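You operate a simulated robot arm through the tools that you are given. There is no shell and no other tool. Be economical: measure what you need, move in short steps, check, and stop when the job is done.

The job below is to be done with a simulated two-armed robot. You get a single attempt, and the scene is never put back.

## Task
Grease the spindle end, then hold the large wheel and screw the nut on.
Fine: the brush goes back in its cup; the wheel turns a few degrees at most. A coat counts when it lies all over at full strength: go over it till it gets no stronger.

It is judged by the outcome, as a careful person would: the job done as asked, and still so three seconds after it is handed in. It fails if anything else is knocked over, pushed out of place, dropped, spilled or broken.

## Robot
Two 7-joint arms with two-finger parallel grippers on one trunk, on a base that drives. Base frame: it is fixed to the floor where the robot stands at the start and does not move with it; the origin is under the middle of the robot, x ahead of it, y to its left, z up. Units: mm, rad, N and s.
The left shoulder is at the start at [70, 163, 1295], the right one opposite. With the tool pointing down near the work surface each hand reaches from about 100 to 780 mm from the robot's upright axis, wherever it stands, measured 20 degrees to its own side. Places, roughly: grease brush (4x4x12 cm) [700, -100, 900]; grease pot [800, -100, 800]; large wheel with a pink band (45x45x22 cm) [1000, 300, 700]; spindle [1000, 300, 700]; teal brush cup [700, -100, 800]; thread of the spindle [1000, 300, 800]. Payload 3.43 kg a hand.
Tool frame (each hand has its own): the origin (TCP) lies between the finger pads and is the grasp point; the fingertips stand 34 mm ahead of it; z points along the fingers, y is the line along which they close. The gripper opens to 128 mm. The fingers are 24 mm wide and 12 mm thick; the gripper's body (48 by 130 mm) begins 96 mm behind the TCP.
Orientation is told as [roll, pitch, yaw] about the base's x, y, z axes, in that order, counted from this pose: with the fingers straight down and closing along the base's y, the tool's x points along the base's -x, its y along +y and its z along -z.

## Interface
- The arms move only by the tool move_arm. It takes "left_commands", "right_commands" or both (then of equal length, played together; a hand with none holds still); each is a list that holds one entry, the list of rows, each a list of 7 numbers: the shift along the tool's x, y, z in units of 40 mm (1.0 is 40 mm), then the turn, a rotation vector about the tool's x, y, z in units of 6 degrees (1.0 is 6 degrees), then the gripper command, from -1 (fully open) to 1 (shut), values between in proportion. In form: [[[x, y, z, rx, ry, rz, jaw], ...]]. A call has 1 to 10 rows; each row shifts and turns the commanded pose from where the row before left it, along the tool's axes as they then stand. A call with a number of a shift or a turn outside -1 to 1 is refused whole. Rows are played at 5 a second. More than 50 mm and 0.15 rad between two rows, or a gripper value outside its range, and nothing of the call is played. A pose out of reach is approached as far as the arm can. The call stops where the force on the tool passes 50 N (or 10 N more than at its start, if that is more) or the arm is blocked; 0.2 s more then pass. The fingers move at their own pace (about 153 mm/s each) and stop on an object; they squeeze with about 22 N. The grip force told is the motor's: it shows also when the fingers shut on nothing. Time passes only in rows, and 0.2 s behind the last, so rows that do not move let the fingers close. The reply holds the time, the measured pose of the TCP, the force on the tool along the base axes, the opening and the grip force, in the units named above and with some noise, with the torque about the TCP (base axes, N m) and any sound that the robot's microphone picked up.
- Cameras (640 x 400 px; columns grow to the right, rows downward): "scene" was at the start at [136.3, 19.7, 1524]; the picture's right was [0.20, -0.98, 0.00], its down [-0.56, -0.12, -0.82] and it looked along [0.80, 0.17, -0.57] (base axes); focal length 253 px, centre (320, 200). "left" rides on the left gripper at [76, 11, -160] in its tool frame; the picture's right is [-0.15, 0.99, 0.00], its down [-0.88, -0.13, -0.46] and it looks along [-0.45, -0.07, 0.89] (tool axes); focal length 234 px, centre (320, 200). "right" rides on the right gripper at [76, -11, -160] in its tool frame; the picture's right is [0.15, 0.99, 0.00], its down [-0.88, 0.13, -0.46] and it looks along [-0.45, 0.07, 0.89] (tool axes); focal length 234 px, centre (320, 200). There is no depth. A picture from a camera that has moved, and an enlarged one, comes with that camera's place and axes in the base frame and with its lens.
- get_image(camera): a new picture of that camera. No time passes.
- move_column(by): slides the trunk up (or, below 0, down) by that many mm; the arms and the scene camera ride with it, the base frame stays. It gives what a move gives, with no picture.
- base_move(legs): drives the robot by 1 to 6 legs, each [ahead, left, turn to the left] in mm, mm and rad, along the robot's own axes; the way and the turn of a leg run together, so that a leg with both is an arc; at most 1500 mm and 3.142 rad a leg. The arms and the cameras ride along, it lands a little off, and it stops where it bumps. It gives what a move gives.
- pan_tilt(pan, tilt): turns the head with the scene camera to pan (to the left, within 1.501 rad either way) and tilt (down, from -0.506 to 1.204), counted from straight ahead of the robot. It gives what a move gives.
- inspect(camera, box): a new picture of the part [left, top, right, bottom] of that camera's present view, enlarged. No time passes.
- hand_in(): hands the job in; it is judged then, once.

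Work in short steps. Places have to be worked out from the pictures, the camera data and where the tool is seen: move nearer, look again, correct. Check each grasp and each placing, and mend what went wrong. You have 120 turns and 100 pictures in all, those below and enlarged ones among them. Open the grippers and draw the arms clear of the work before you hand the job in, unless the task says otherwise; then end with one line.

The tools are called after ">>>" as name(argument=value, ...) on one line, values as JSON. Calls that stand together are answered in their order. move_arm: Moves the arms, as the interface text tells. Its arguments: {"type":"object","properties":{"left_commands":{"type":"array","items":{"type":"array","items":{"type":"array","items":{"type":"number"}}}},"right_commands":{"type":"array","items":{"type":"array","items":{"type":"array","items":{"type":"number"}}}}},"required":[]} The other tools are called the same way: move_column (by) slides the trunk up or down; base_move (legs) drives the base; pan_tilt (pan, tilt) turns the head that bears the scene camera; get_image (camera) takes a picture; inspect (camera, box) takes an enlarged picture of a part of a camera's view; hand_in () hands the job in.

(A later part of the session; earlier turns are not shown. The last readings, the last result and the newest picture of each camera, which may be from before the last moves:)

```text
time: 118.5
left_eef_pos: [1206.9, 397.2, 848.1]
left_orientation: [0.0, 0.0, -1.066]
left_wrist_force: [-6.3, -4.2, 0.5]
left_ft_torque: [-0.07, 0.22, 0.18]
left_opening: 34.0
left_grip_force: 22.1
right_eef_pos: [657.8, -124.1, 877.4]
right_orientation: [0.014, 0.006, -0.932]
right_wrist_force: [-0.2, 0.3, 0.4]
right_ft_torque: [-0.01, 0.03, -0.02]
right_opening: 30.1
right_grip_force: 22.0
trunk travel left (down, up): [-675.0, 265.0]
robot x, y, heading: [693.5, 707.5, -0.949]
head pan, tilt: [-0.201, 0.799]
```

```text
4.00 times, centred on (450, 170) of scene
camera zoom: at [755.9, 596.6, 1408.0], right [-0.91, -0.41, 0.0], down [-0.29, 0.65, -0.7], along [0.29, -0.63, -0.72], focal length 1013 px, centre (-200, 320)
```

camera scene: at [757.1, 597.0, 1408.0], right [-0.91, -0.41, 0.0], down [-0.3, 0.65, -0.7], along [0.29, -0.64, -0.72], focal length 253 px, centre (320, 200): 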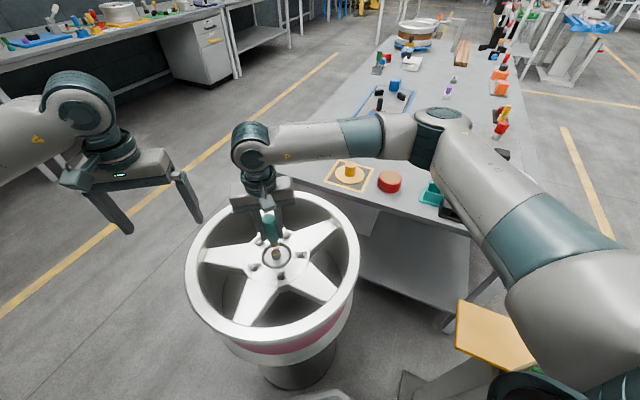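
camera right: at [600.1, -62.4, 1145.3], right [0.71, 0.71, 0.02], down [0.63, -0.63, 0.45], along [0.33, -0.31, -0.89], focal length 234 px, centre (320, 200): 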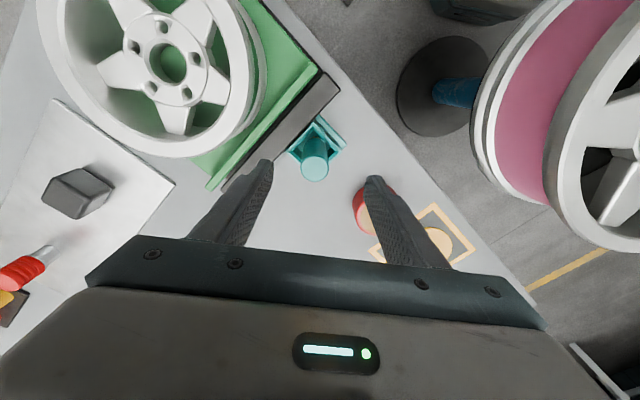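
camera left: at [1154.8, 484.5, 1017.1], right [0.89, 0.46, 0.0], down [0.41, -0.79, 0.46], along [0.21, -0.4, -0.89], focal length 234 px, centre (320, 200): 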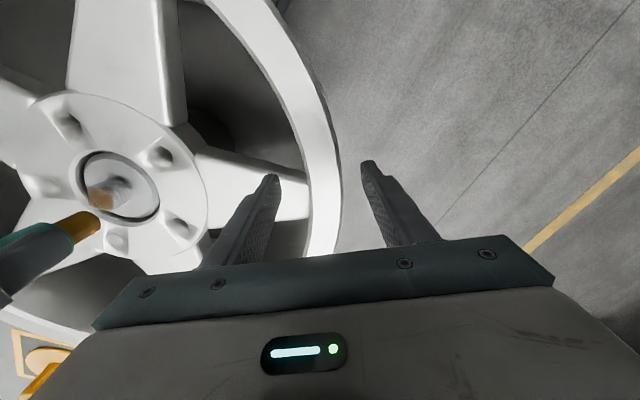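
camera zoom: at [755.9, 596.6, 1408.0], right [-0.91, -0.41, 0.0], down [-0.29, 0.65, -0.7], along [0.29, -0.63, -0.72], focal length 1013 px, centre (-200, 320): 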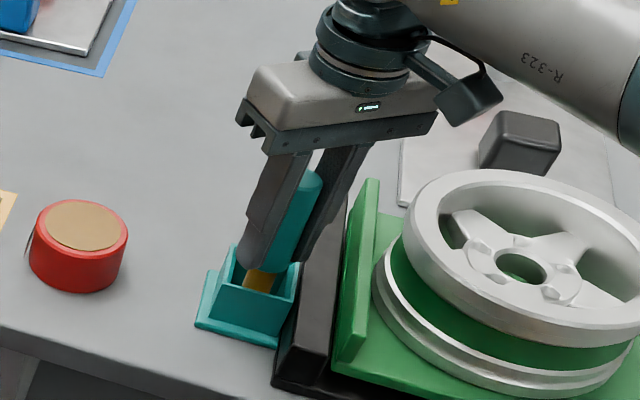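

The brush is in the cup, unloaded. I lower 4 mm more, release, rise straight up and head for the nut at about [945,-125].

>>> move_arm(right_commands=[[[0, 0, 0.1, 0, 0, 0, 1], [0, 0, 0, 0, 0, 0, 0.2], [0, 0, 0, 0, 0, 0, -0.25], [0, 0, 0, 0, 0, 0, -0.25], [0, 0, -0.6, 0, 0, 0, -0.25], [0, 0, -0.9, 0, 0, 0, -0.25], [0, 0, -0.9, 0, 0, 0, -0.25], [0, 0, -0.6, 0, 0, 0, -0.25]]])

>>> move_arm(right_commands=[[[-0.7, 0.95, 0, 0, 0, 0, -0.25], [-0.7, 0.95, 0, 0, 0, 0, -0.25], [-0.7, 0.95, 0, 0, 0, 0, -0.25], [-0.7, 0.95, 0, 0, 0, 0, -0.25], [-0.7, 0.95, 0, 0, 0, 0, -0.25], [-0.6, 0.8, 0, 0, 0, 0, -0.25], [0, 0, 0, 0, 0, 0, -0.25]]])

>>> get_image(camera="right")

```text
time: 120.3
left_eef_pos: [1205.6, 396.6, 847.5]
left_orientation: [-0.001, 0.001, -1.067]
left_wrist_force: [-6.9, -3.3, -0.6]
left_ft_torque: [-0.23, 0.34, 0.17]
left_opening: 33.8
left_grip_force: 21.6
right_eef_pos: [654.6, -125.2, 996.3]
right_orientation: [0.015, 0.007, -0.933]
right_wrist_force: [0.4, 0.7, 0.9]
right_ft_torque: [0.03, 0.0, 0.0]
right_opening: 79.7
right_grip_force: 0.2
trunk travel left (down, up): [-675.0, 265.0]
robot x, y, heading: [691.8, 712.0, -0.94]
head pan, tilt: [-0.201, 0.799]
```

```text
time: 121.9
left_eef_pos: [1206.3, 396.5, 848.3]
left_orientation: [0.002, 0.0, -1.065]
left_wrist_force: [-7.3, -4.8, 0.5]
left_ft_torque: [-0.16, -0.17, 0.25]
left_opening: 34.0
left_grip_force: 22.1
right_eef_pos: [931.3, -120.4, 994.1]
right_orientation: [0.014, 0.007, -0.933]
right_wrist_force: [0.4, 0.5, 0.7]
right_ft_torque: [-0.03, -0.01, 0.0]
right_opening: 80.1
right_grip_force: 0.0
trunk travel left (down, up): [-675.0, 265.0]
robot x, y, heading: [691.3, 709.4, -0.945]
head pan, tilt: [-0.201, 0.799]
```

```text
17 pictures are left
camera right: at [875.1, -67.8, 1153.5], right [0.71, 0.71, 0.01], down [0.63, -0.64, 0.45], along [0.33, -0.31, -0.89], focal length 234 px, centre (320, 200)
```

right: 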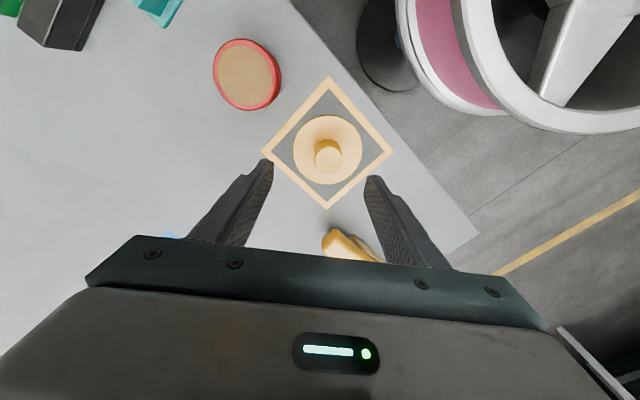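

The nut's knob shows clearly; I compute it at about [956,-133]. I move over it, come down to z≈890 and check.

>>> move_arm(right_commands=[[[-0.63, 0.28, 0.3, 0, 0, 0, -0.25], [0, 0, 0.9, 0, 0, 0, -0.25], [0, 0, 0.9, 0, 0, 0, -0.25], [0, 0, 0.5, 0, 0, 0, -0.25], [0, 0, 0, 0, 0, 0, -0.25]]])

>>> inspect(camera="right", box=[240, 90, 400, 230])

```text
time: 123.1
left_eef_pos: [1206.5, 396.1, 848.2]
left_orientation: [0.001, 0.001, -1.066]
left_wrist_force: [-8.2, -4.4, 1.4]
left_ft_torque: [0.22, 0.39, 0.21]
left_opening: 34.0
left_grip_force: 22.0
right_eef_pos: [947.6, -130.0, 896.7]
right_orientation: [0.014, 0.003, -0.932]
right_wrist_force: [-0.5, -1.0, 0.4]
right_ft_torque: [-0.02, -0.04, 0.03]
right_opening: 80.0
right_grip_force: 0.1
right hand out of reach, approached as far as the arm can: row 1
trunk travel left (down, up): [-675.0, 265.0]
robot x, y, heading: [695.6, 712.1, -0.944]
head pan, tilt: [-0.201, 0.799]
```

```text
2.86 times, centred on (320, 160) of right
camera zoom: at [891.3, -77.5, 1055.2], right [0.71, 0.71, 0.01], down [0.63, -0.63, 0.45], along [0.33, -0.31, -0.89], focal length 669 px, centre (320, 314)
```

zoom: 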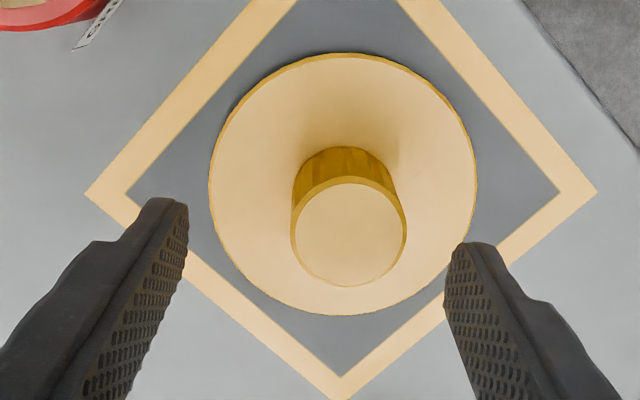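

The knob centre is at about [960,-126], top z≈828, about 42 mm wide on a disc of 120 mm. I correct the position, come down to TCP z≈829 so the tips clear the disc, and close.

>>> move_arm(right_commands=[[[-0.1, 0.31, 0.3, 0, 0, 0, -0.25], [0, 0, 0.6, 0, 0, 0, -0.25], [0, 0, 0, 0, 0, 0, -0.25]]])

>>> inspect(camera="right", box=[240, 90, 400, 230])

```text
time: 123.9
left_eef_pos: [1206.5, 395.5, 849.4]
left_orientation: [0.0, -0.001, -1.065]
left_wrist_force: [-7.7, -6.0, -0.1]
left_ft_torque: [-0.05, 0.22, 0.28]
left_opening: 34.0
left_grip_force: 22.1
right_eef_pos: [957.1, -120.1, 858.9]
right_orientation: [0.015, 0.003, -0.931]
right_wrist_force: [-0.3, -0.2, 0.5]
right_ft_torque: [0.03, 0.01, 0.0]
right_opening: 80.2
right_grip_force: 0.1
right hand out of reach, approached as far as the arm can: row 1
trunk travel left (down, up): [-675.0, 265.0]
robot x, y, heading: [694.8, 709.3, -0.947]
head pan, tilt: [-0.201, 0.799]
```

```text
2.86 times, centred on (320, 160) of right
camera zoom: at [900.5, -68.3, 1018.1], right [0.71, 0.71, 0.01], down [0.63, -0.63, 0.46], along [0.33, -0.31, -0.89], focal length 669 px, centre (320, 314)
```

zoom: 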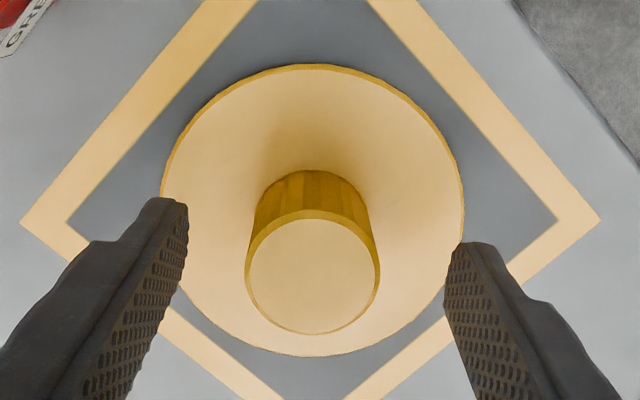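

The knob is centred sideways, but about 7 mm short along the reach direction, with the arm near its limit. The pads still cover it, so I go down and close; I'll regrasp centred once it is on the spindle.

>>> move_arm(right_commands=[[[-0.1, -0.05, 0.3, 0, 0, 0, -0.25], [-0.05, 0, 0.4, 0, 0, 0, -0.25], [0, 0, 0, 0, 0, 0, -0.25], [0, 0, 0, 0, 0, 0, 1], [0, 0, 0, 0, 0, 0, 1], [0, 0, 0, 0, 0, 0, 1]]])

>>> inspect(camera="right", box=[240, 90, 400, 230])

```text
time: 125.3
left_eef_pos: [1206.0, 397.2, 849.0]
left_orientation: [0.0, -0.001, -1.065]
left_wrist_force: [-7.1, -4.5, -0.2]
left_ft_torque: [-0.29, 0.05, 0.28]
left_opening: 33.9
left_grip_force: 22.1
right_eef_pos: [953.8, -118.7, 832.3]
right_orientation: [0.012, 0.004, -0.931]
right_wrist_force: [-0.3, -0.9, 1.3]
right_ft_torque: [-0.18, 0.17, 0.07]
right_opening: 40.4
right_grip_force: 22.0
right hand out of reach, approached as far as the arm can: row 1, 2
trunk travel left (down, up): [-675.0, 265.0]
robot x, y, heading: [694.7, 710.1, -0.946]
head pan, tilt: [-0.201, 0.799]
```

```text
2.86 times, centred on (320, 160) of right
camera zoom: at [896.5, -65.9, 991.3], right [0.71, 0.71, 0.01], down [0.63, -0.63, 0.45], along [0.33, -0.31, -0.89], focal length 669 px, centre (320, 314)
```

zoom: 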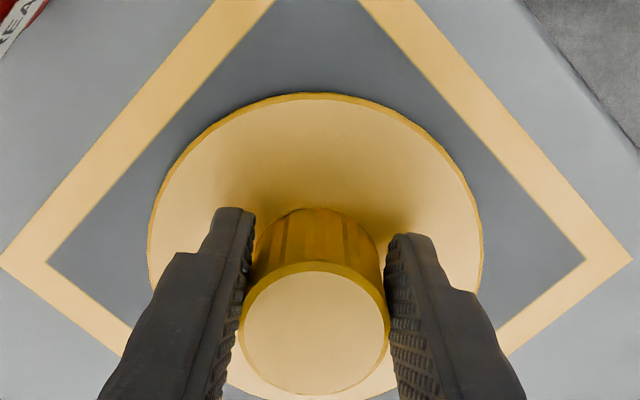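

The nut is held at its full 40.4 mm diameter but about 11 mm off, near the pad edge, and I don't want another slip. I open, tilt the hand 8° outward for more reach (harmless to the grip), centre and regrasp.

>>> move_arm(right_commands=[[[0, 0, 0, 0, 0, 0, 0.1], [0, 0, -0.05, 0, 0, 0, -0.25], [0, 0, 0, 0, -0.7, 0, -0.25], [0, 0, 0, 0, -0.65, 0, -0.25], [-0.15, 0, 0.02, 0, 0, 0, -0.25], [-0.1, 0, 0.02, 0, 0, 0, -0.25], [0, 0, 0, 0, 0, 0, -0.25]]])

>>> inspect(camera="right", box=[240, 90, 400, 230])

```text
time: 126.9
left_eef_pos: [1205.3, 396.6, 848.9]
left_orientation: [-0.001, 0.0, -1.065]
left_wrist_force: [-6.8, -3.8, 0.6]
left_ft_torque: [-0.13, 0.14, 0.07]
left_opening: 34.0
left_grip_force: 22.2
right_eef_pos: [958.8, -128.1, 834.1]
right_orientation: [0.014, -0.135, -0.932]
right_wrist_force: [-0.4, -0.3, -0.2]
right_ft_torque: [-0.01, -0.01, 0.01]
right_opening: 80.0
right_grip_force: 0.0
trunk travel left (down, up): [-675.0, 265.0]
robot x, y, heading: [696.3, 708.4, -0.943]
head pan, tilt: [-0.201, 0.799]
```

```text
2.86 times, centred on (320, 160) of right
camera zoom: at [890.0, -58.5, 981.3], right [0.71, 0.71, -0.01], down [0.58, -0.58, 0.57], along [0.4, -0.41, -0.82], focal length 669 px, centre (320, 314)
```

zoom: 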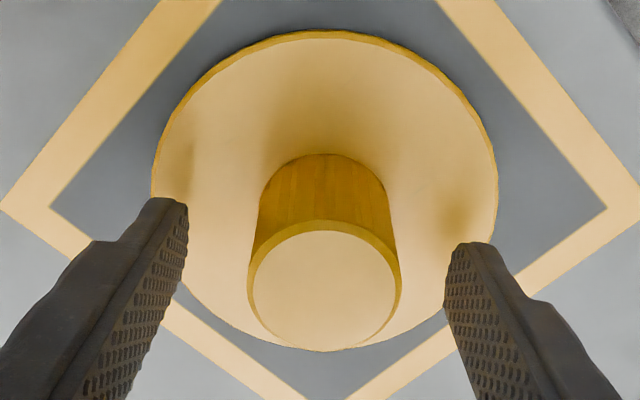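

Now the knob is centred to within 1–2 mm. I go down 4 mm, close and lift the nut straight up.

>>> move_arm(right_commands=[[[0.014, 0, 0.1, 0, 0, 0, -0.25], [0, 0, 0, 0, 0, 0, 1], [0, 0, 0, 0, 0, 0, 1], [0, 0, 0, 0, 0, 0, 1], [-0.04, 0, -0.3, 0, 0, 0, 1], [-0.08, 0, -0.6, 0, 0, 0, 1], [-0.1, 0, -0.7, 0, 0, 0, 1], [0, 0, 0, 0, 0, 0, 1]]])

>>> get_image(camera="scene")

```text
time: 128.7
left_eef_pos: [1206.3, 396.0, 849.8]
left_orientation: [0.001, -0.002, -1.066]
left_wrist_force: [-7.7, -4.6, -0.8]
left_ft_torque: [-0.16, 0.15, 0.07]
left_opening: 33.8
left_grip_force: 22.2
right_eef_pos: [958.7, -130.8, 897.5]
right_orientation: [0.015, -0.135, -0.934]
right_wrist_force: [1.1, -0.5, -2.0]
right_ft_torque: [0.04, 0.0, 0.02]
right_opening: 42.7
right_grip_force: 22.4
trunk travel left (down, up): [-675.0, 265.0]
robot x, y, heading: [692.7, 712.6, -0.946]
head pan, tilt: [-0.201, 0.799]
```

```text
12 pictures are left
camera scene: at [756.0, 596.4, 1408.0], right [-0.91, -0.41, 0.0], down [-0.29, 0.65, -0.7], along [0.29, -0.63, -0.72], focal length 253 px, centre (320, 200)
```

scene: 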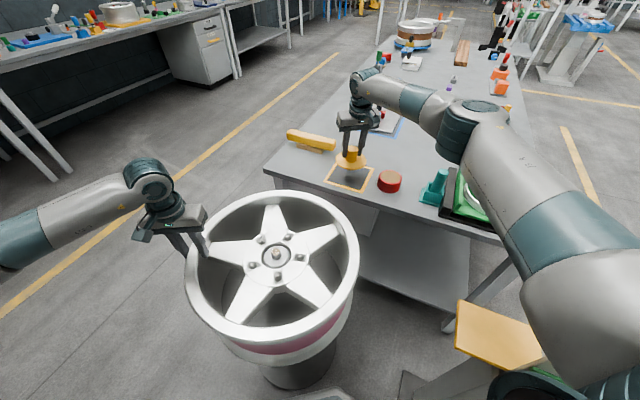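

The nut hangs level in the grip (42.7 mm). I raise it and carry it over to the spindle, which my wrist-camera rays put at [1019,301].

>>> move_arm(right_commands=[[[-0.08, 0, -0.6, 0, 0, 0, 1], [-0.12, 0, -0.9, 0, 0, 0, 1], [0.5, 0.49, -0.067, 0, 0, 0, 1], [0.703, 0.695, -0.096, 0, 0, 0, 1], [0.703, 0.695, -0.096, 0, 0, 0, 1], [0.703, 0.695, -0.096, 0, 0, 0, 1], [0.703, 0.695, -0.096, 0, 0, 0, 1], [0.703, 0.695, -0.096, 0, 0, 0, 1], [0.703, 0.695, -0.096, 0, 0, 0, 1], [0.703, 0.695, -0.096, 0, 0, 0, 1]]])

>>> move_arm(right_commands=[[[0.703, 0.695, -0.096, 0, 0, 0, 1], [0.703, 0.695, -0.096, 0, 0, 0, 1], [0.703, 0.695, -0.096, 0, 0, 0, 1], [0, 0, 0, 0, 0, 0, 1]]])

```text
time: 130.9
left_eef_pos: [1206.0, 396.8, 848.9]
left_orientation: [0.001, -0.001, -1.068]
left_wrist_force: [-7.6, -5.0, 0.0]
left_ft_torque: [-0.24, 0.13, 0.13]
left_opening: 33.9
left_grip_force: 22.1
right_eef_pos: [999.2, 179.0, 960.4]
right_orientation: [0.012, -0.135, -0.934]
right_wrist_force: [-0.5, 0.4, -1.5]
right_ft_torque: [0.03, 0.02, 0.0]
right_opening: 40.4
right_grip_force: 21.8
trunk travel left (down, up): [-675.0, 265.0]
robot x, y, heading: [694.5, 707.9, -0.95]
head pan, tilt: [-0.201, 0.799]
```

```text
time: 131.9
left_eef_pos: [1205.1, 395.4, 848.7]
left_orientation: [0.0, 0.0, -1.066]
left_wrist_force: [-7.9, -5.6, 0.3]
left_ft_torque: [0.02, 0.06, 0.09]
left_opening: 33.8
left_grip_force: 22.4
right_eef_pos: [1016.9, 295.9, 955.4]
right_orientation: [0.015, -0.134, -0.934]
right_wrist_force: [-0.2, -1.0, -0.7]
right_ft_torque: [-0.01, -0.03, 0.02]
right_opening: 40.8
right_grip_force: 21.6
trunk travel left (down, up): [-675.0, 265.0]
robot x, y, heading: [694.1, 709.1, -0.944]
head pan, tilt: [-0.201, 0.799]
```

I fine-position over the spindle and come down until the nut is just above the pin, then look.

>>> move_arm(right_commands=[[[0.09, 0.12, 0, 0, 0, 0, 1], [0.1, 0, 0.8, 0, 0, 0, 1], [0.1, 0, 0.75, 0, 0, 0, 1], [0, 0, 0, 0, 0, 0, 1]]])

>>> inspect(camera="scene", box=[240, 205, 310, 275])

```text
time: 132.9
left_eef_pos: [1205.6, 395.5, 848.3]
left_orientation: [0.001, 0.0, -1.066]
left_wrist_force: [-8.4, -4.2, -0.3]
left_ft_torque: [-0.11, 0.15, 0.15]
left_opening: 33.9
left_grip_force: 21.9
right_eef_pos: [1016.9, 299.2, 894.7]
right_orientation: [0.014, -0.135, -0.933]
right_wrist_force: [0.2, -0.3, -1.3]
right_ft_torque: [-0.01, -0.02, 0.0]
right_opening: 40.6
right_grip_force: 22.2
trunk travel left (down, up): [-675.0, 265.0]
robot x, y, heading: [688.5, 708.5, -0.95]
head pan, tilt: [-0.201, 0.799]
```

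```text
5.71 times, centred on (275, 240) of scene
camera zoom: at [756.0, 596.5, 1408.0], right [-0.91, -0.41, 0.0], down [-0.29, 0.65, -0.7], along [0.29, -0.63, -0.72], focal length 1447 px, centre (577, -29)
```

zoom: 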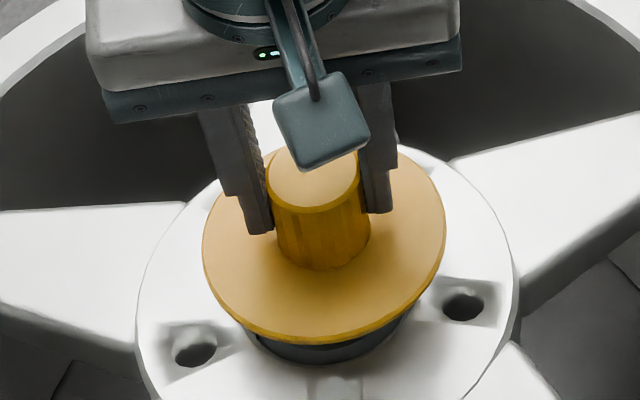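

Comparing knob and pin projections, the nut sits about 3.5 mm towards -y. I correct that and lower gently to feel for the pin.

>>> move_arm(right_commands=[[[0.03, 0.09, 0, 0, 0, 0, 1], [0.026, 0, 0.2, 0, 0, 0, 1], [0.026, 0, 0.2, 0, 0, 0, 1], [0, 0, 0, 0, 0, 0, 1]]])

>>> move_arm(right_commands=[[[0.013, 0, 0.1, 0, 0, 0, 1], [0.013, 0, 0.1, 0, 0, 0, 1], [0, 0, 0, 0, 0, 0, 1]]])

```text
time: 133.9
left_eef_pos: [1206.1, 396.5, 849.5]
left_orientation: [-0.001, 0.001, -1.068]
left_wrist_force: [-7.9, -5.4, -0.9]
left_ft_torque: [-0.14, 0.14, 0.21]
left_opening: 34.1
left_grip_force: 22.0
right_eef_pos: [1019.6, 302.9, 880.7]
right_orientation: [0.013, -0.135, -0.934]
right_wrist_force: [0.0, -0.1, -1.3]
right_ft_torque: [0.01, -0.01, 0.01]
right_opening: 39.9
right_grip_force: 22.0
trunk travel left (down, up): [-675.0, 265.0]
robot x, y, heading: [695.7, 705.9, -0.951]
head pan, tilt: [-0.201, 0.799]
```

```text
time: 134.7
left_eef_pos: [1207.0, 397.1, 848.6]
left_orientation: [0.001, -0.001, -1.067]
left_wrist_force: [-8.1, -5.6, 0.3]
left_ft_torque: [-0.14, 0.13, 0.23]
left_opening: 34.1
left_grip_force: 22.1
right_eef_pos: [1019.6, 300.9, 872.1]
right_orientation: [0.015, -0.134, -0.933]
right_wrist_force: [-0.1, 0.2, -1.2]
right_ft_torque: [-0.02, 0.0, 0.0]
right_opening: 40.8
right_grip_force: 22.1
trunk travel left (down, up): [-675.0, 265.0]
robot x, y, heading: [698.4, 712.7, -0.94]
head pan, tilt: [-0.201, 0.799]
```

No contact yet at TCP z=872. I continue down in 4 mm steps.

>>> move_arm(right_commands=[[[0.013, 0, 0.1, 0, 0, 0, 1], [0.007, 0, 0.05, 0, 0, 0, 1], [0, 0, 0, 0, 0, 0, 1]]])

>>> move_arm(right_commands=[[[0.007, 0, 0.05, 0, 0, 0, 1], [0.007, 0, 0.05, 0, 0, 0, 1], [0, 0, 0, 0, 0, 0, 1]]])

>>> inspect(camera="scene", box=[240, 205, 310, 275])

```text
time: 135.5
left_eef_pos: [1207.0, 396.2, 847.8]
left_orientation: [0.001, -0.001, -1.067]
left_wrist_force: [-8.8, -4.9, -0.8]
left_ft_torque: [-0.19, 0.17, 0.19]
left_opening: 33.7
left_grip_force: 21.7
right_eef_pos: [1019.2, 302.5, 865.5]
right_orientation: [0.013, -0.136, -0.933]
right_wrist_force: [-0.7, 0.6, -0.9]
right_ft_torque: [0.0, -0.02, 0.06]
right_opening: 40.4
right_grip_force: 21.9
trunk travel left (down, up): [-675.0, 265.0]
robot x, y, heading: [696.5, 710.5, -0.948]
head pan, tilt: [-0.201, 0.799]
```

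```text
time: 136.3
left_eef_pos: [1205.8, 396.1, 848.8]
left_orientation: [0.001, 0.0, -1.066]
left_wrist_force: [-4.8, -4.7, 0.4]
left_ft_torque: [-0.52, -0.07, 0.26]
left_opening: 34.1
left_grip_force: 21.6
right_eef_pos: [1020.2, 301.6, 862.5]
right_orientation: [0.015, -0.138, -0.934]
right_wrist_force: [-6.3, -3.9, 21.1]
right_ft_torque: [-0.18, 0.26, 0.06]
right_opening: 40.2
right_grip_force: 22.4
trunk travel left (down, up): [-675.0, 265.0]
robot x, y, heading: [694.3, 711.4, -0.945]
head pan, tilt: [-0.201, 0.799]
```

```text
5.71 times, centred on (275, 240) of scene
camera zoom: at [755.1, 597.1, 1408.2], right [-0.91, -0.41, 0.0], down [-0.29, 0.65, -0.7], along [0.29, -0.64, -0.72], focal length 1447 px, centre (577, -29)
```

zoom: 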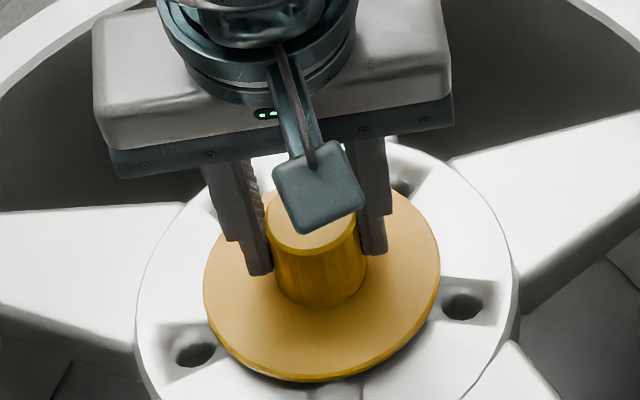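

Contact at 21 N with a small push toward -y (7 N), so I comply 2 mm that way, ease the load and start turning clockwise about the vertical.

>>> move_arm(right_commands=[[[0, -0.05, -0.02, 0, 0, 0, 1], [0, 0, 0, 0.13, 0, 0.98, 1], [0, 0, 0, 0.13, 0, 0.98, 1], [0, 0, 0, 0.13, 0, 0.98, 1], [0, 0, 0, 0.13, 0, 0.98, 1], [0, 0, 0, 0.13, 0, 0.98, 1], [0, 0, 0, 0, 0, 0, 1]]])

```text
time: 137.9
left_eef_pos: [1207.4, 395.8, 848.7]
left_orientation: [-0.003, 0.0, -1.069]
left_wrist_force: [-21.0, -11.1, 7.6]
left_ft_torque: [0.02, 0.46, 0.23]
left_opening: 34.4
left_grip_force: 21.5
right_eef_pos: [1020.1, 302.1, 863.4]
right_orientation: [0.015, -0.127, -1.451]
right_wrist_force: [26.5, 9.1, -11.1]
right_ft_torque: [-0.15, -0.33, 0.05]
right_opening: 40.1
right_grip_force: 22.0
trunk travel left (down, up): [-675.0, 265.0]
robot x, y, heading: [691.7, 708.0, -0.945]
head pan, tilt: [-0.201, 0.799]
```

The nut has engaged: it now pulls the hand down (-11 N), and the thread holds it sideways. I comply (1.6 mm towards +x, 1 mm down) and continue turning.

>>> move_arm(right_commands=[[[0.012, 0.04, 0.025, 0, 0, 0, 1], [0, 0, 0, 0, 0, 0, 1]]])

>>> move_arm(right_commands=[[[0, 0, 0.005, 0.13, 0, 0.98, 1], [0, 0, 0.005, 0.13, 0, 0.98, 1], [0, 0, 0.005, 0.13, 0, 0.98, 1], [0, 0, 0.005, 0.13, 0, 0.98, 1], [0, 0, 0.005, 0.13, 0, 0.98, 1], [0, 0, 0, 0, 0, 0, 1]]])

```text
time: 138.5
left_eef_pos: [1206.2, 395.5, 848.7]
left_orientation: [-0.002, -0.001, -1.065]
left_wrist_force: [-17.1, -11.6, 5.0]
left_ft_torque: [-0.49, 0.11, 0.39]
left_opening: 33.8
left_grip_force: 21.6
right_eef_pos: [1020.0, 302.7, 860.7]
right_orientation: [0.013, -0.126, -1.453]
right_wrist_force: [16.0, 2.6, 2.3]
right_ft_torque: [0.76, -0.1, 0.03]
right_opening: 40.2
right_grip_force: 22.1
trunk travel left (down, up): [-675.0, 265.0]
robot x, y, heading: [691.2, 709.4, -0.945]
head pan, tilt: [-0.201, 0.799]
```

```text
time: 139.9
left_eef_pos: [1206.5, 398.0, 849.3]
left_orientation: [0.0, -0.001, -1.067]
left_wrist_force: [-15.3, -8.7, 0.4]
left_ft_torque: [-0.67, 0.11, 0.26]
left_opening: 33.9
left_grip_force: 21.6
right_eef_pos: [1020.1, 302.5, 862.2]
right_orientation: [0.013, -0.122, -1.97]
right_wrist_force: [11.6, -4.4, 27.9]
right_ft_torque: [-0.05, -0.04, -0.1]
right_opening: 40.0
right_grip_force: 22.0
trunk travel left (down, up): [-675.0, 265.0]
robot x, y, heading: [697.1, 708.3, -0.948]
head pan, tilt: [-0.201, 0.799]
```

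Push-down is now 28 N, more than needed. I ease up 0.6 mm and keep turning.

>>> move_arm(right_commands=[[[0, 0, -0.015, 0.12, 0, 0.98, 1], [0, 0, 0.001, 0.12, 0, 0.98, 1], [0, 0, 0.001, 0.12, 0, 0.98, 1], [0, 0, 0.001, 0.12, 0, 0.98, 1], [0, 0, 0.001, 0.12, 0, 0.98, 1], [0, 0, 0.001, 0.12, 0, 0.98, 1], [0, 0, 0, 0, 0, 0, 1]]])

>>> inspect(camera="scene", box=[240, 205, 310, 275])

```text
time: 141.5
left_eef_pos: [1206.4, 397.7, 849.0]
left_orientation: [0.001, -0.001, -1.067]
left_wrist_force: [-8.3, -4.1, 0.1]
left_ft_torque: [-0.25, 0.4, 0.1]
left_opening: 33.9
left_grip_force: 21.8
right_eef_pos: [1019.4, 302.4, 862.2]
right_orientation: [0.005, -0.118, -2.59]
right_wrist_force: [-3.0, -3.9, 5.0]
right_ft_torque: [-0.43, 0.37, -0.04]
right_opening: 40.2
right_grip_force: 22.2
trunk travel left (down, up): [-675.0, 265.0]
robot x, y, heading: [693.5, 712.1, -0.944]
head pan, tilt: [-0.201, 0.799]
```

```text
5.71 times, centred on (275, 240) of scene
camera zoom: at [755.3, 596.5, 1407.9], right [-0.91, -0.41, 0.0], down [-0.29, 0.65, -0.7], along [0.29, -0.63, -0.72], focal length 1447 px, centre (577, -29)
```

zoom: 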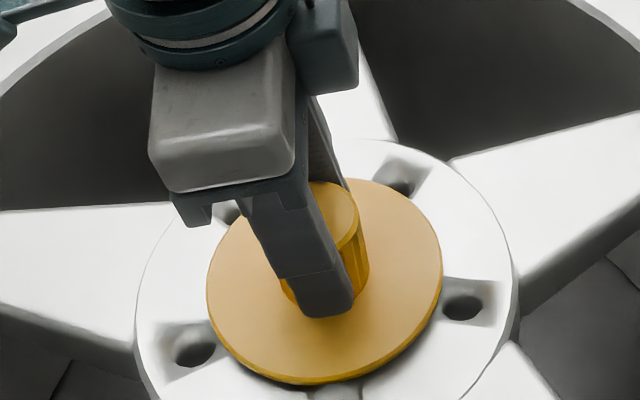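

The wheel's holes haven't moved and forces are low (7 N). The nut has turned about 95°; I keep turning.

>>> move_arm(right_commands=[[[0, 0, 0.002, 0.12, 0, 0.98, 1], [0, 0, 0.002, 0.12, 0, 0.98, 1], [0, 0, 0.002, 0.12, 0, 0.98, 1], [0, 0, 0.002, 0.12, 0, 0.98, 1], [0, 0, 0.002, 0.12, 0, 0.98, 1], [0, 0, 0.002, 0.12, 0, 0.98, 1], [0, 0, 0.002, 0.12, 0, 0.98, 1], [0, 0, 0.002, 0.12, 0, 0.98, 1], [0, 0, 0, 0, 0, 0, 1]]])

```text
time: 143.5
left_eef_pos: [1206.6, 396.2, 848.2]
left_orientation: [0.001, -0.001, -1.066]
left_wrist_force: [-8.3, -7.6, -0.2]
left_ft_torque: [-0.16, -0.16, 0.42]
left_opening: 34.1
left_grip_force: 21.5
right_eef_pos: [1019.0, 303.5, 861.4]
right_orientation: [0.0, -0.112, 2.869]
right_wrist_force: [-5.1, 9.7, -12.7]
right_ft_torque: [-0.45, 0.4, 0.07]
right_opening: 40.5
right_grip_force: 22.6
trunk travel left (down, up): [-675.0, 265.0]
robot x, y, heading: [696.1, 714.0, -0.952]
head pan, tilt: [-0.201, 0.799]
```

The nut is pulling down (-13 N), so it is advancing on the thread faster than I follow. I come down with it and continue.

>>> move_arm(right_commands=[[[0.003, 0, 0.025, 0.11, 0, 0.98, 1], [0, 0, 0.006, 0.11, 0, 0.98, 1], [0, 0, 0.006, 0.11, 0, 0.98, 1], [0, 0, 0.006, 0.11, 0, 0.98, 1], [0, 0, 0.006, 0.11, 0, 0.98, 1], [0, 0, 0, 0, 0, 0, 1]]])

```text
time: 144.9
left_eef_pos: [1205.4, 397.7, 848.7]
left_orientation: [-0.002, -0.001, -1.067]
left_wrist_force: [-14.9, -9.1, 0.6]
left_ft_torque: [-0.07, 0.15, 0.2]
left_opening: 34.0
left_grip_force: 21.9
right_eef_pos: [1019.0, 302.4, 862.0]
right_orientation: [0.0, -0.111, 2.351]
right_wrist_force: [3.8, 14.7, 14.0]
right_ft_torque: [-0.1, 0.27, -0.04]
right_opening: 40.3
right_grip_force: 22.5
trunk travel left (down, up): [-675.0, 265.0]
robot x, y, heading: [696.7, 710.3, -0.949]
head pan, tilt: [-0.201, 0.799]
```

The force is back to +14 N. I keep turning, without pressing further, as far as the wrist allows.

>>> move_arm(right_commands=[[[0, 0, 0, 0.11, 0, 0.98, 1], [0, 0, 0, 0.11, 0, 0.98, 1], [0, 0, 0, 0.11, 0, 0.98, 1], [0, 0, 0.003, 0.11, 0, 0.98, 1], [0, 0, 0.003, 0.11, 0, 0.98, 1], [0, 0, 0.003, 0.11, 0, 0.98, 1], [0, 0, 0, 0, 0, 0, 1]]])

```text
time: 146.5
left_eef_pos: [1205.3, 398.0, 849.3]
left_orientation: [-0.002, -0.002, -1.066]
left_wrist_force: [-21.0, -11.6, -1.0]
left_ft_torque: [-0.24, 0.13, 0.34]
left_opening: 34.0
left_grip_force: 22.3
right_eef_pos: [1018.7, 302.2, 860.8]
right_orientation: [-0.002, -0.111, 1.732]
right_wrist_force: [16.0, 10.6, 22.5]
right_ft_torque: [0.28, -0.03, -0.08]
right_opening: 40.7
right_grip_force: 21.4
trunk travel left (down, up): [-675.0, 265.0]
robot x, y, heading: [692.6, 708.8, -0.948]
head pan, tilt: [-0.201, 0.799]
```

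I comply with the sideways load (19 N), ease slightly and continue turning.

>>> move_arm(right_commands=[[[-0.009, -0.022, -0.02, 0, 0, 0, 1], [0, 0, 0, 0.11, 0, 0.98, 1], [0, 0, 0, 0.11, 0, 0.98, 1], [0, 0, 0.002, 0.11, 0, 0.98, 1], [0, 0, 0.002, 0.11, 0, 0.98, 1], [0, 0, 0.002, 0.11, 0, 0.98, 1], [0, 0, 0.002, 0.11, 0, 0.98, 1], [0, 0, 0, 0, 0, 0, 1]]])

>>> inspect(camera="scene", box=[240, 205, 310, 275])

```text
time: 148.3
left_eef_pos: [1207.1, 395.9, 848.7]
left_orientation: [-0.001, -0.001, -1.066]
left_wrist_force: [-14.8, -9.8, 0.3]
left_ft_torque: [-0.29, 0.3, 0.42]
left_opening: 33.7
left_grip_force: 21.3
right_eef_pos: [1019.7, 302.8, 859.2]
right_orientation: [0.0, -0.11, 1.112]
right_wrist_force: [5.6, 5.5, 5.1]
right_ft_torque: [0.04, 0.14, 0.0]
right_opening: 40.3
right_grip_force: 21.6
trunk travel left (down, up): [-675.0, 265.0]
robot x, y, heading: [695.6, 709.0, -0.944]
head pan, tilt: [-0.201, 0.799]
```

```text
5.71 times, centred on (275, 240) of scene
camera zoom: at [755.4, 597.2, 1408.1], right [-0.91, -0.41, 0.0], down [-0.29, 0.65, -0.7], along [0.29, -0.64, -0.72], focal length 1447 px, centre (577, -29)
```

zoom: 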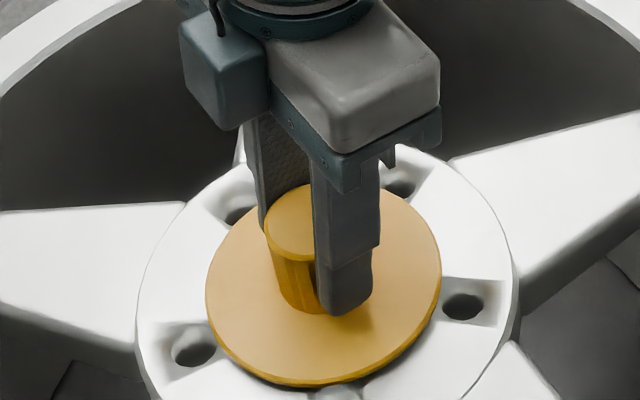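

The nut has come down about 3.4 mm over 240°, the wheel still and the forces small. I keep turning and follow the pitch (about 4.8 mm per turn).

>>> move_arm(right_commands=[[[0, 0, 0.002, 0.11, 0, 0.98, 1], [0, 0, 0.002, 0.11, 0, 0.98, 1], [0, 0, 0.002, 0.11, 0, 0.98, 1], [0, 0, 0.002, 0.11, 0, 0.98, 1], [0, 0, 0.002, 0.11, 0, 0.98, 1], [0, 0, 0.002, 0.11, 0, 0.98, 1], [0, 0, 0.002, 0.11, 0, 0.98, 1], [0, 0, 0, 0, 0, 0, 1]]])

>>> move_arm(right_commands=[[[0, 0, 0.002, 0.11, 0, 0.98, 1], [0, 0, 0.002, 0.11, 0, 0.98, 1], [0, 0, 0.002, 0.11, 0, 0.98, 1], [0, 0, 0.002, 0.11, 0, 0.98, 1], [0, 0, 0.002, 0.11, 0, 0.98, 1], [0, 0, 0, 0, 0, 0, 1]]])

```text
time: 149.8
left_eef_pos: [1205.7, 398.0, 849.6]
left_orientation: [0.002, 0.0, -1.066]
left_wrist_force: [1.6, -1.7, 5.7]
left_ft_torque: [0.15, 0.55, -0.15]
left_opening: 34.3
left_grip_force: 22.0
right_eef_pos: [1019.5, 303.0, 859.4]
right_orientation: [0.0, -0.111, 0.477]
right_wrist_force: [-11.9, 6.0, 14.3]
right_ft_torque: [-0.61, 0.4, -0.07]
right_opening: 40.2
right_grip_force: 21.8
right hand out of reach, approached as far as the arm can: row 7
trunk travel left (down, up): [-675.0, 265.0]
robot x, y, heading: [691.6, 712.4, -0.947]
head pan, tilt: [-0.201, 0.799]
stopped in row 7 (right hand): the force on the tool passed its limit (the readings are from after the stop); the commanded pose is now the measured one
```

```text
time: 150.1
left_eef_pos: [1206.7, 396.7, 849.2]
left_orientation: [0.001, -0.004, -1.065]
left_wrist_force: [3.0, -1.4, 6.4]
left_ft_torque: [0.15, 0.61, -0.16]
left_opening: 34.0
left_grip_force: 21.8
right_eef_pos: [1019.4, 301.8, 859.4]
right_orientation: [0.006, -0.11, 0.466]
right_wrist_force: [-14.6, 7.5, 18.2]
right_ft_torque: [-0.88, 0.34, -0.06]
right_opening: 40.2
right_grip_force: 22.1
right hand out of reach, approached as far as the arm can: row 1
trunk travel left (down, up): [-675.0, 265.0]
robot x, y, heading: [695.5, 711.1, -0.951]
head pan, tilt: [-0.201, 0.799]
stopped in row 1 (right hand): the force on the tool passed its limit (the readings are from after the stop); the commanded pose is now the measured one
```

The wrist is at its limit after about 280°. The knob is round, so I open the fingers around it, raise 5 mm and unwind in place.

>>> move_arm(right_commands=[[[0, 0, 0, 0, 0, 0, 0.1], [0, 0, 0, 0, 0, 0, -0.25], [0, 0, 0, 0, 0, 0, -0.25], [-0.014, 0, -0.12, 0, 0, 0, -0.25], [0, 0, 0, -0.11, 0, -0.98, -0.25], [0, 0, 0, -0.11, 0, -0.98, -0.25], [0, 0, 0, -0.11, 0, -0.98, -0.25], [0, 0, 0, -0.11, 0, -0.98, -0.25], [0, 0, 0, -0.11, 0, -0.98, -0.25]]])

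>>> move_arm(right_commands=[[[0, 0, 0, -0.11, 0, -0.98, -0.25], [0, 0, 0, -0.11, 0, -0.98, -0.25], [0, 0, 0, -0.11, 0, -0.98, -0.25], [0, 0, 0, -0.11, 0, -0.98, -0.25], [0, 0, 0, -0.11, 0, -0.98, -0.25], [0, 0, 0, -0.11, 0, -0.98, -0.25], [0, 0, 0, -0.11, 0, -0.98, -0.25], [0, 0, 0, -0.11, 0, -0.98, -0.25], [0, 0, 0, -0.11, 0, -0.98, -0.25], [0, 0, 0, -0.11, 0, -0.98, -0.25]]])

>>> move_arm(right_commands=[[[0, 0, 0, -0.11, 0, -0.98, -0.25], [0, 0, 0, -0.11, 0, -0.98, -0.25], [0, 0, 0, -0.11, 0, -0.98, -0.25], [0, 0, 0, -0.11, 0, -0.98, -0.25], [0, 0, 0, -0.11, 0, -0.98, -0.25], [0, 0, 0, -0.11, 0, -0.98, -0.25], [0, 0, 0, -0.11, 0, -0.98, -0.25], [0, 0, 0, -0.11, 0, -0.98, -0.25], [0, 0, 0, -0.11, 0, -0.98, -0.25], [0, 0, 0, -0.11, 0, -0.98, -0.25]]])

>>> move_arm(right_commands=[[[0, 0, 0, -0.11, 0, -0.98, -0.25], [0, 0, 0, -0.11, 0, -0.98, -0.25], [0, 0, 0, -0.11, 0, -0.98, -0.25], [0, 0, 0, -0.11, 0, -0.98, -0.25], [0, 0, 0, -0.11, 0, -0.98, -0.25], [0, 0, 0, -0.11, 0, -0.98, -0.25], [0, 0, 0, -0.11, 0, -0.98, -0.25], [0, 0, 0, -0.11, 0, -0.98, -0.25], [0, 0, 0, -0.11, 0, -0.98, -0.25], [0, 0, 0, -0.11, 0, -0.98, -0.25]]])

>>> inspect(camera="scene", box=[240, 205, 310, 275])

```text
time: 152.1
left_eef_pos: [1207.8, 395.8, 847.1]
left_orientation: [0.003, -0.002, -1.066]
left_wrist_force: [-4.1, -3.2, 14.8]
left_ft_torque: [-0.19, 0.4, 0.14]
left_opening: 34.1
left_grip_force: 22.2
right_eef_pos: [1019.8, 300.3, 861.3]
right_orientation: [0.007, -0.114, 0.983]
right_wrist_force: [0.2, -0.6, -0.6]
right_ft_torque: [-0.03, 0.01, 0.03]
right_opening: 79.8
right_grip_force: 0.0
trunk travel left (down, up): [-675.0, 265.0]
robot x, y, heading: [696.0, 708.9, -0.948]
head pan, tilt: [-0.201, 0.799]
```

```text
time: 154.3
left_eef_pos: [1205.6, 395.2, 847.5]
left_orientation: [0.003, -0.001, -1.063]
left_wrist_force: [-6.6, -4.4, 13.2]
left_ft_torque: [-0.12, 0.54, 0.12]
left_opening: 33.9
left_grip_force: 22.2
right_eef_pos: [1019.9, 300.4, 863.6]
right_orientation: [0.003, -0.118, 2.016]
right_wrist_force: [0.6, -0.2, 0.7]
right_ft_torque: [-0.03, 0.0, 0.03]
right_opening: 80.1
right_grip_force: 0.1
trunk travel left (down, up): [-675.0, 265.0]
robot x, y, heading: [693.6, 708.9, -0.946]
head pan, tilt: [-0.201, 0.799]
```

```text
time: 156.5
left_eef_pos: [1206.0, 396.1, 847.8]
left_orientation: [0.003, -0.001, -1.064]
left_wrist_force: [-6.1, -3.4, 11.3]
left_ft_torque: [-0.23, 0.54, 0.15]
left_opening: 34.1
left_grip_force: 21.5
right_eef_pos: [1020.5, 301.8, 863.4]
right_orientation: [-0.005, -0.116, 3.049]
right_wrist_force: [0.2, -0.5, 0.4]
right_ft_torque: [0.01, -0.01, -0.02]
right_opening: 80.0
right_grip_force: 0.0
trunk travel left (down, up): [-675.0, 265.0]
robot x, y, heading: [695.0, 710.5, -0.947]
head pan, tilt: [-0.201, 0.799]
```

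```text
time: 158.7
left_eef_pos: [1206.5, 397.1, 847.3]
left_orientation: [0.003, 0.0, -1.064]
left_wrist_force: [-6.9, -3.6, 10.9]
left_ft_torque: [-0.26, 0.48, 0.16]
left_opening: 33.5
left_grip_force: 22.1
right_eef_pos: [1022.3, 301.4, 863.1]
right_orientation: [-0.007, -0.111, -2.201]
right_wrist_force: [-0.2, 0.1, -0.6]
right_ft_torque: [0.03, -0.04, -0.04]
right_opening: 80.3
right_grip_force: 0.0
trunk travel left (down, up): [-675.0, 265.0]
robot x, y, heading: [695.7, 707.7, -0.949]
head pan, tilt: [-0.201, 0.799]
```

```text
5.71 times, centred on (275, 240) of scene
camera zoom: at [754.5, 597.3, 1408.1], right [-0.91, -0.41, 0.0], down [-0.29, 0.65, -0.7], along [0.29, -0.64, -0.72], focal length 1447 px, centre (577, -29)
```

zoom: 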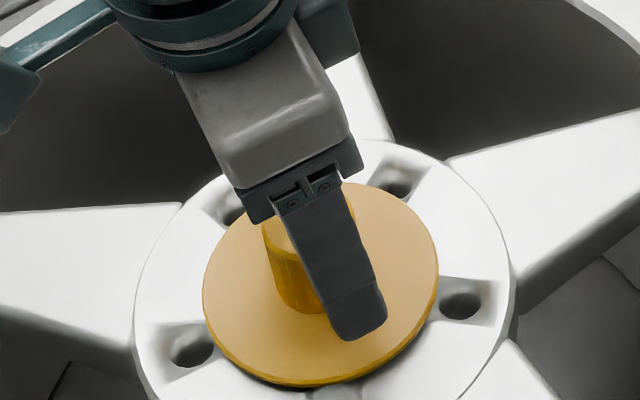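

The nut sits level on the thread by itself and the fingers clear it. I unwind another 180° for a full further turn.

>>> move_arm(right_commands=[[[0, 0, 0, -0.11, 0, -0.98, -0.25], [0, 0, 0, -0.11, 0, -0.98, -0.25], [0, 0, 0, -0.11, 0, -0.98, -0.25], [0, 0, 0, -0.11, 0, -0.98, -0.25], [0, 0, 0, -0.11, 0, -0.98, -0.25], [0, 0, 0, -0.11, 0, -0.98, -0.25], [0, 0, 0, -0.11, 0, -0.98, -0.25], [0, 0, 0, -0.11, 0, -0.98, -0.25], [0, 0, 0, -0.11, 0, -0.98, -0.25], [0, 0, 0, -0.11, 0, -0.98, -0.25]]])

>>> move_arm(right_commands=[[[0, 0, 0, -0.11, 0, -0.98, -0.25], [0, 0, 0, -0.11, 0, -0.98, -0.25], [0, 0, 0, -0.11, 0, -0.98, -0.25], [0, 0, 0, -0.11, 0, -0.98, -0.25], [0, 0, 0, -0.11, 0, -0.98, -0.25], [0, 0, 0, -0.11, 0, -0.98, -0.25], [0, 0, 0, -0.11, 0, -0.98, -0.25], [0, 0, 0, -0.11, 0, -0.98, -0.25], [0, 0, 0, -0.11, 0, -0.98, -0.25], [0, 0, 0, -0.11, 0, -0.98, -0.25]]])

>>> move_arm(right_commands=[[[0, 0, 0, -0.11, 0, -0.98, -0.25], [0, 0, 0, -0.11, 0, -0.98, -0.25], [0, 0, 0, -0.11, 0, -0.98, -0.25], [0, 0, 0, -0.11, 0, -0.98, -0.25], [0, 0, 0, -0.11, 0, -0.98, -0.25], [0, 0, 0, -0.11, 0, -0.98, -0.25], [0, 0, 0, -0.11, 0, -0.98, -0.25], [0, 0, 0, -0.11, 0, -0.98, -0.25], [0, 0, 0, -0.11, 0, -0.98, -0.25], [0, 0, 0, -0.11, 0, -0.98, -0.25]]])

```text
time: 160.9
left_eef_pos: [1206.6, 396.7, 847.6]
left_orientation: [0.003, 0.0, -1.064]
left_wrist_force: [-6.2, -4.8, 9.6]
left_ft_torque: [-0.18, 0.43, 0.15]
left_opening: 33.6
left_grip_force: 22.0
right_eef_pos: [1020.4, 299.9, 862.3]
right_orientation: [-0.002, -0.104, -1.17]
right_wrist_force: [0.6, -0.8, -0.2]
right_ft_torque: [-0.01, -0.05, -0.05]
right_opening: 80.2
right_grip_force: 0.1
trunk travel left (down, up): [-675.0, 265.0]
robot x, y, heading: [694.0, 708.6, -0.947]
head pan, tilt: [-0.201, 0.799]
```

```text
time: 163.1
left_eef_pos: [1206.6, 396.3, 847.2]
left_orientation: [0.003, 0.0, -1.065]
left_wrist_force: [-7.1, -4.9, 8.7]
left_ft_torque: [-0.21, 0.47, 0.16]
left_opening: 33.7
left_grip_force: 22.3
right_eef_pos: [1020.7, 300.6, 864.2]
right_orientation: [0.004, -0.106, -0.137]
right_wrist_force: [0.6, -0.4, -0.3]
right_ft_torque: [-0.03, 0.0, 0.0]
right_opening: 80.0
right_grip_force: 0.0
trunk travel left (down, up): [-675.0, 265.0]
robot x, y, heading: [697.1, 709.6, -0.947]
head pan, tilt: [-0.201, 0.799]
```

```text
time: 165.3
left_eef_pos: [1206.5, 396.4, 847.8]
left_orientation: [0.003, 0.0, -1.064]
left_wrist_force: [-7.0, -4.8, 7.8]
left_ft_torque: [-0.23, 0.45, 0.16]
left_opening: 34.1
left_grip_force: 21.6
right_eef_pos: [1021.2, 301.9, 861.7]
right_orientation: [0.006, -0.11, 0.48]
right_wrist_force: [0.1, 0.1, -0.1]
right_ft_torque: [-0.04, 0.01, -0.03]
right_opening: 80.2
right_grip_force: 0.1
right hand out of reach, approached as far as the arm can: row 7, 8, 9, 10
trunk travel left (down, up): [-675.0, 265.0]
robot x, y, heading: [691.0, 711.9, -0.952]
head pan, tilt: [-0.201, 0.799]
```

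The other limit is at yaw 0.48, so a whole turn is available. I close on the knob and turn clockwise again, following the pitch.

>>> move_arm(right_commands=[[[0.006, 0, 0.05, 0.11, 0, 0.98, -0.25], [0, 0, 0, 0, 0, 0, 1], [0, 0, 0, 0, 0, 0, 1], [0, 0, 0, 0, 0, 0, 1], [0, 0, 0.002, 0.11, 0, 0.98, 1], [0, 0, 0.002, 0.11, 0, 0.98, 1], [0, 0, 0.002, 0.11, 0, 0.98, 1], [0, 0, 0.002, 0.11, 0, 0.98, 1]]])

>>> move_arm(right_commands=[[[0, 0, 0.002, 0.11, 0, 0.98, 1], [0, 0, 0.002, 0.11, 0, 0.98, 1], [0, 0, 0.002, 0.11, 0, 0.98, 1], [0, 0, 0.002, 0.11, 0, 0.98, 1], [0, 0, 0.002, 0.11, 0, 0.98, 1], [0, 0, 0.002, 0.11, 0, 0.98, 1], [0, 0, 0.002, 0.11, 0, 0.98, 1], [0, 0, 0.002, 0.11, 0, 0.98, 1], [0, 0, 0.002, 0.11, 0, 0.98, 1]]])

```text
time: 167.1
left_eef_pos: [1206.5, 396.7, 847.5]
left_orientation: [0.002, -0.002, -1.066]
left_wrist_force: [-15.3, -8.8, 0.2]
left_ft_torque: [-0.17, 0.31, 0.21]
left_opening: 33.7
left_grip_force: 21.7
right_eef_pos: [1019.8, 303.3, 859.7]
right_orientation: [0.008, -0.108, -0.034]
right_wrist_force: [0.3, 24.3, -6.6]
right_ft_torque: [0.11, -0.25, 0.06]
right_opening: 40.0
right_grip_force: 21.7
trunk travel left (down, up): [-675.0, 265.0]
robot x, y, heading: [696.1, 710.2, -0.952]
head pan, tilt: [-0.201, 0.799]
```

```text
time: 169.1
left_eef_pos: [1205.6, 396.1, 847.3]
left_orientation: [0.004, 0.0, -1.067]
left_wrist_force: [-19.7, -10.8, -1.0]
left_ft_torque: [-0.64, 0.42, 0.16]
left_opening: 34.1
left_grip_force: 21.7
right_eef_pos: [1021.1, 300.5, 860.7]
right_orientation: [0.001, -0.109, -0.967]
right_wrist_force: [5.2, 18.1, 5.6]
right_ft_torque: [0.35, -0.38, 0.0]
right_opening: 39.9
right_grip_force: 22.2
trunk travel left (down, up): [-675.0, 265.0]
robot x, y, heading: [693.9, 710.0, -0.948]
head pan, tilt: [-0.201, 0.799]
```

Turning fine; the sideways load of 18 N asks for 1 mm more towards +y. I comply and continue.

>>> move_arm(right_commands=[[[0.02, 0.014, 0.004, 0, 0, 0, 1], [0, 0, 0.002, 0.11, 0, 0.98, 1], [0, 0, 0.002, 0.11, 0, 0.98, 1], [0, 0, 0.002, 0.11, 0, 0.98, 1], [0, 0, 0.002, 0.11, 0, 0.98, 1], [0, 0, 0.002, 0.11, 0, 0.98, 1], [0, 0, 0.002, 0.11, 0, 0.98, 1], [0, 0, 0.002, 0.11, 0, 0.98, 1], [0, 0, 0.002, 0.11, 0, 0.98, 1], [0, 0, 0, 0, 0, 0, 1]]])

>>> move_arm(right_commands=[[[0, 0, 0.003, 0.11, 0, 0.98, 1], [0, 0, 0.003, 0.11, 0, 0.98, 1], [0, 0, 0.003, 0.11, 0, 0.98, 1], [0, 0, 0.003, 0.11, 0, 0.98, 1], [0, 0, 0.003, 0.11, 0, 0.98, 1], [0, 0, 0.003, 0.11, 0, 0.98, 1], [0, 0, 0.003, 0.11, 0, 0.98, 1], [0, 0, 0.003, 0.11, 0, 0.98, 1], [0, 0, 0, 0, 0, 0, 1]]])

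```text
time: 171.3
left_eef_pos: [1207.0, 396.8, 847.1]
left_orientation: [0.007, 0.0, -1.065]
left_wrist_force: [0.5, -1.5, -0.3]
left_ft_torque: [-0.6, 0.34, 0.15]
left_opening: 33.7
left_grip_force: 22.0
right_eef_pos: [1019.3, 301.0, 858.0]
right_orientation: [-0.006, -0.11, -1.792]
right_wrist_force: [-19.2, -12.6, 33.9]
right_ft_torque: [-0.04, 0.51, 0.08]
right_opening: 40.2
right_grip_force: 22.2
trunk travel left (down, up): [-675.0, 265.0]
robot x, y, heading: [696.6, 706.5, -0.947]
head pan, tilt: [-0.201, 0.799]
```

```text
time: 173.3
left_eef_pos: [1207.0, 397.9, 848.6]
left_orientation: [0.001, -0.002, -1.065]
left_wrist_force: [-2.7, -0.7, -0.7]
left_ft_torque: [0.24, 0.35, 0.0]
left_opening: 33.9
left_grip_force: 21.7
right_eef_pos: [1021.0, 303.5, 858.2]
right_orientation: [-0.007, -0.111, -2.616]
right_wrist_force: [-9.8, 3.0, 10.8]
right_ft_torque: [-0.08, -0.27, -0.11]
right_opening: 40.5
right_grip_force: 21.8
trunk travel left (down, up): [-675.0, 265.0]
robot x, y, heading: [694.6, 708.4, -0.949]
head pan, tilt: [-0.201, 0.799]
```

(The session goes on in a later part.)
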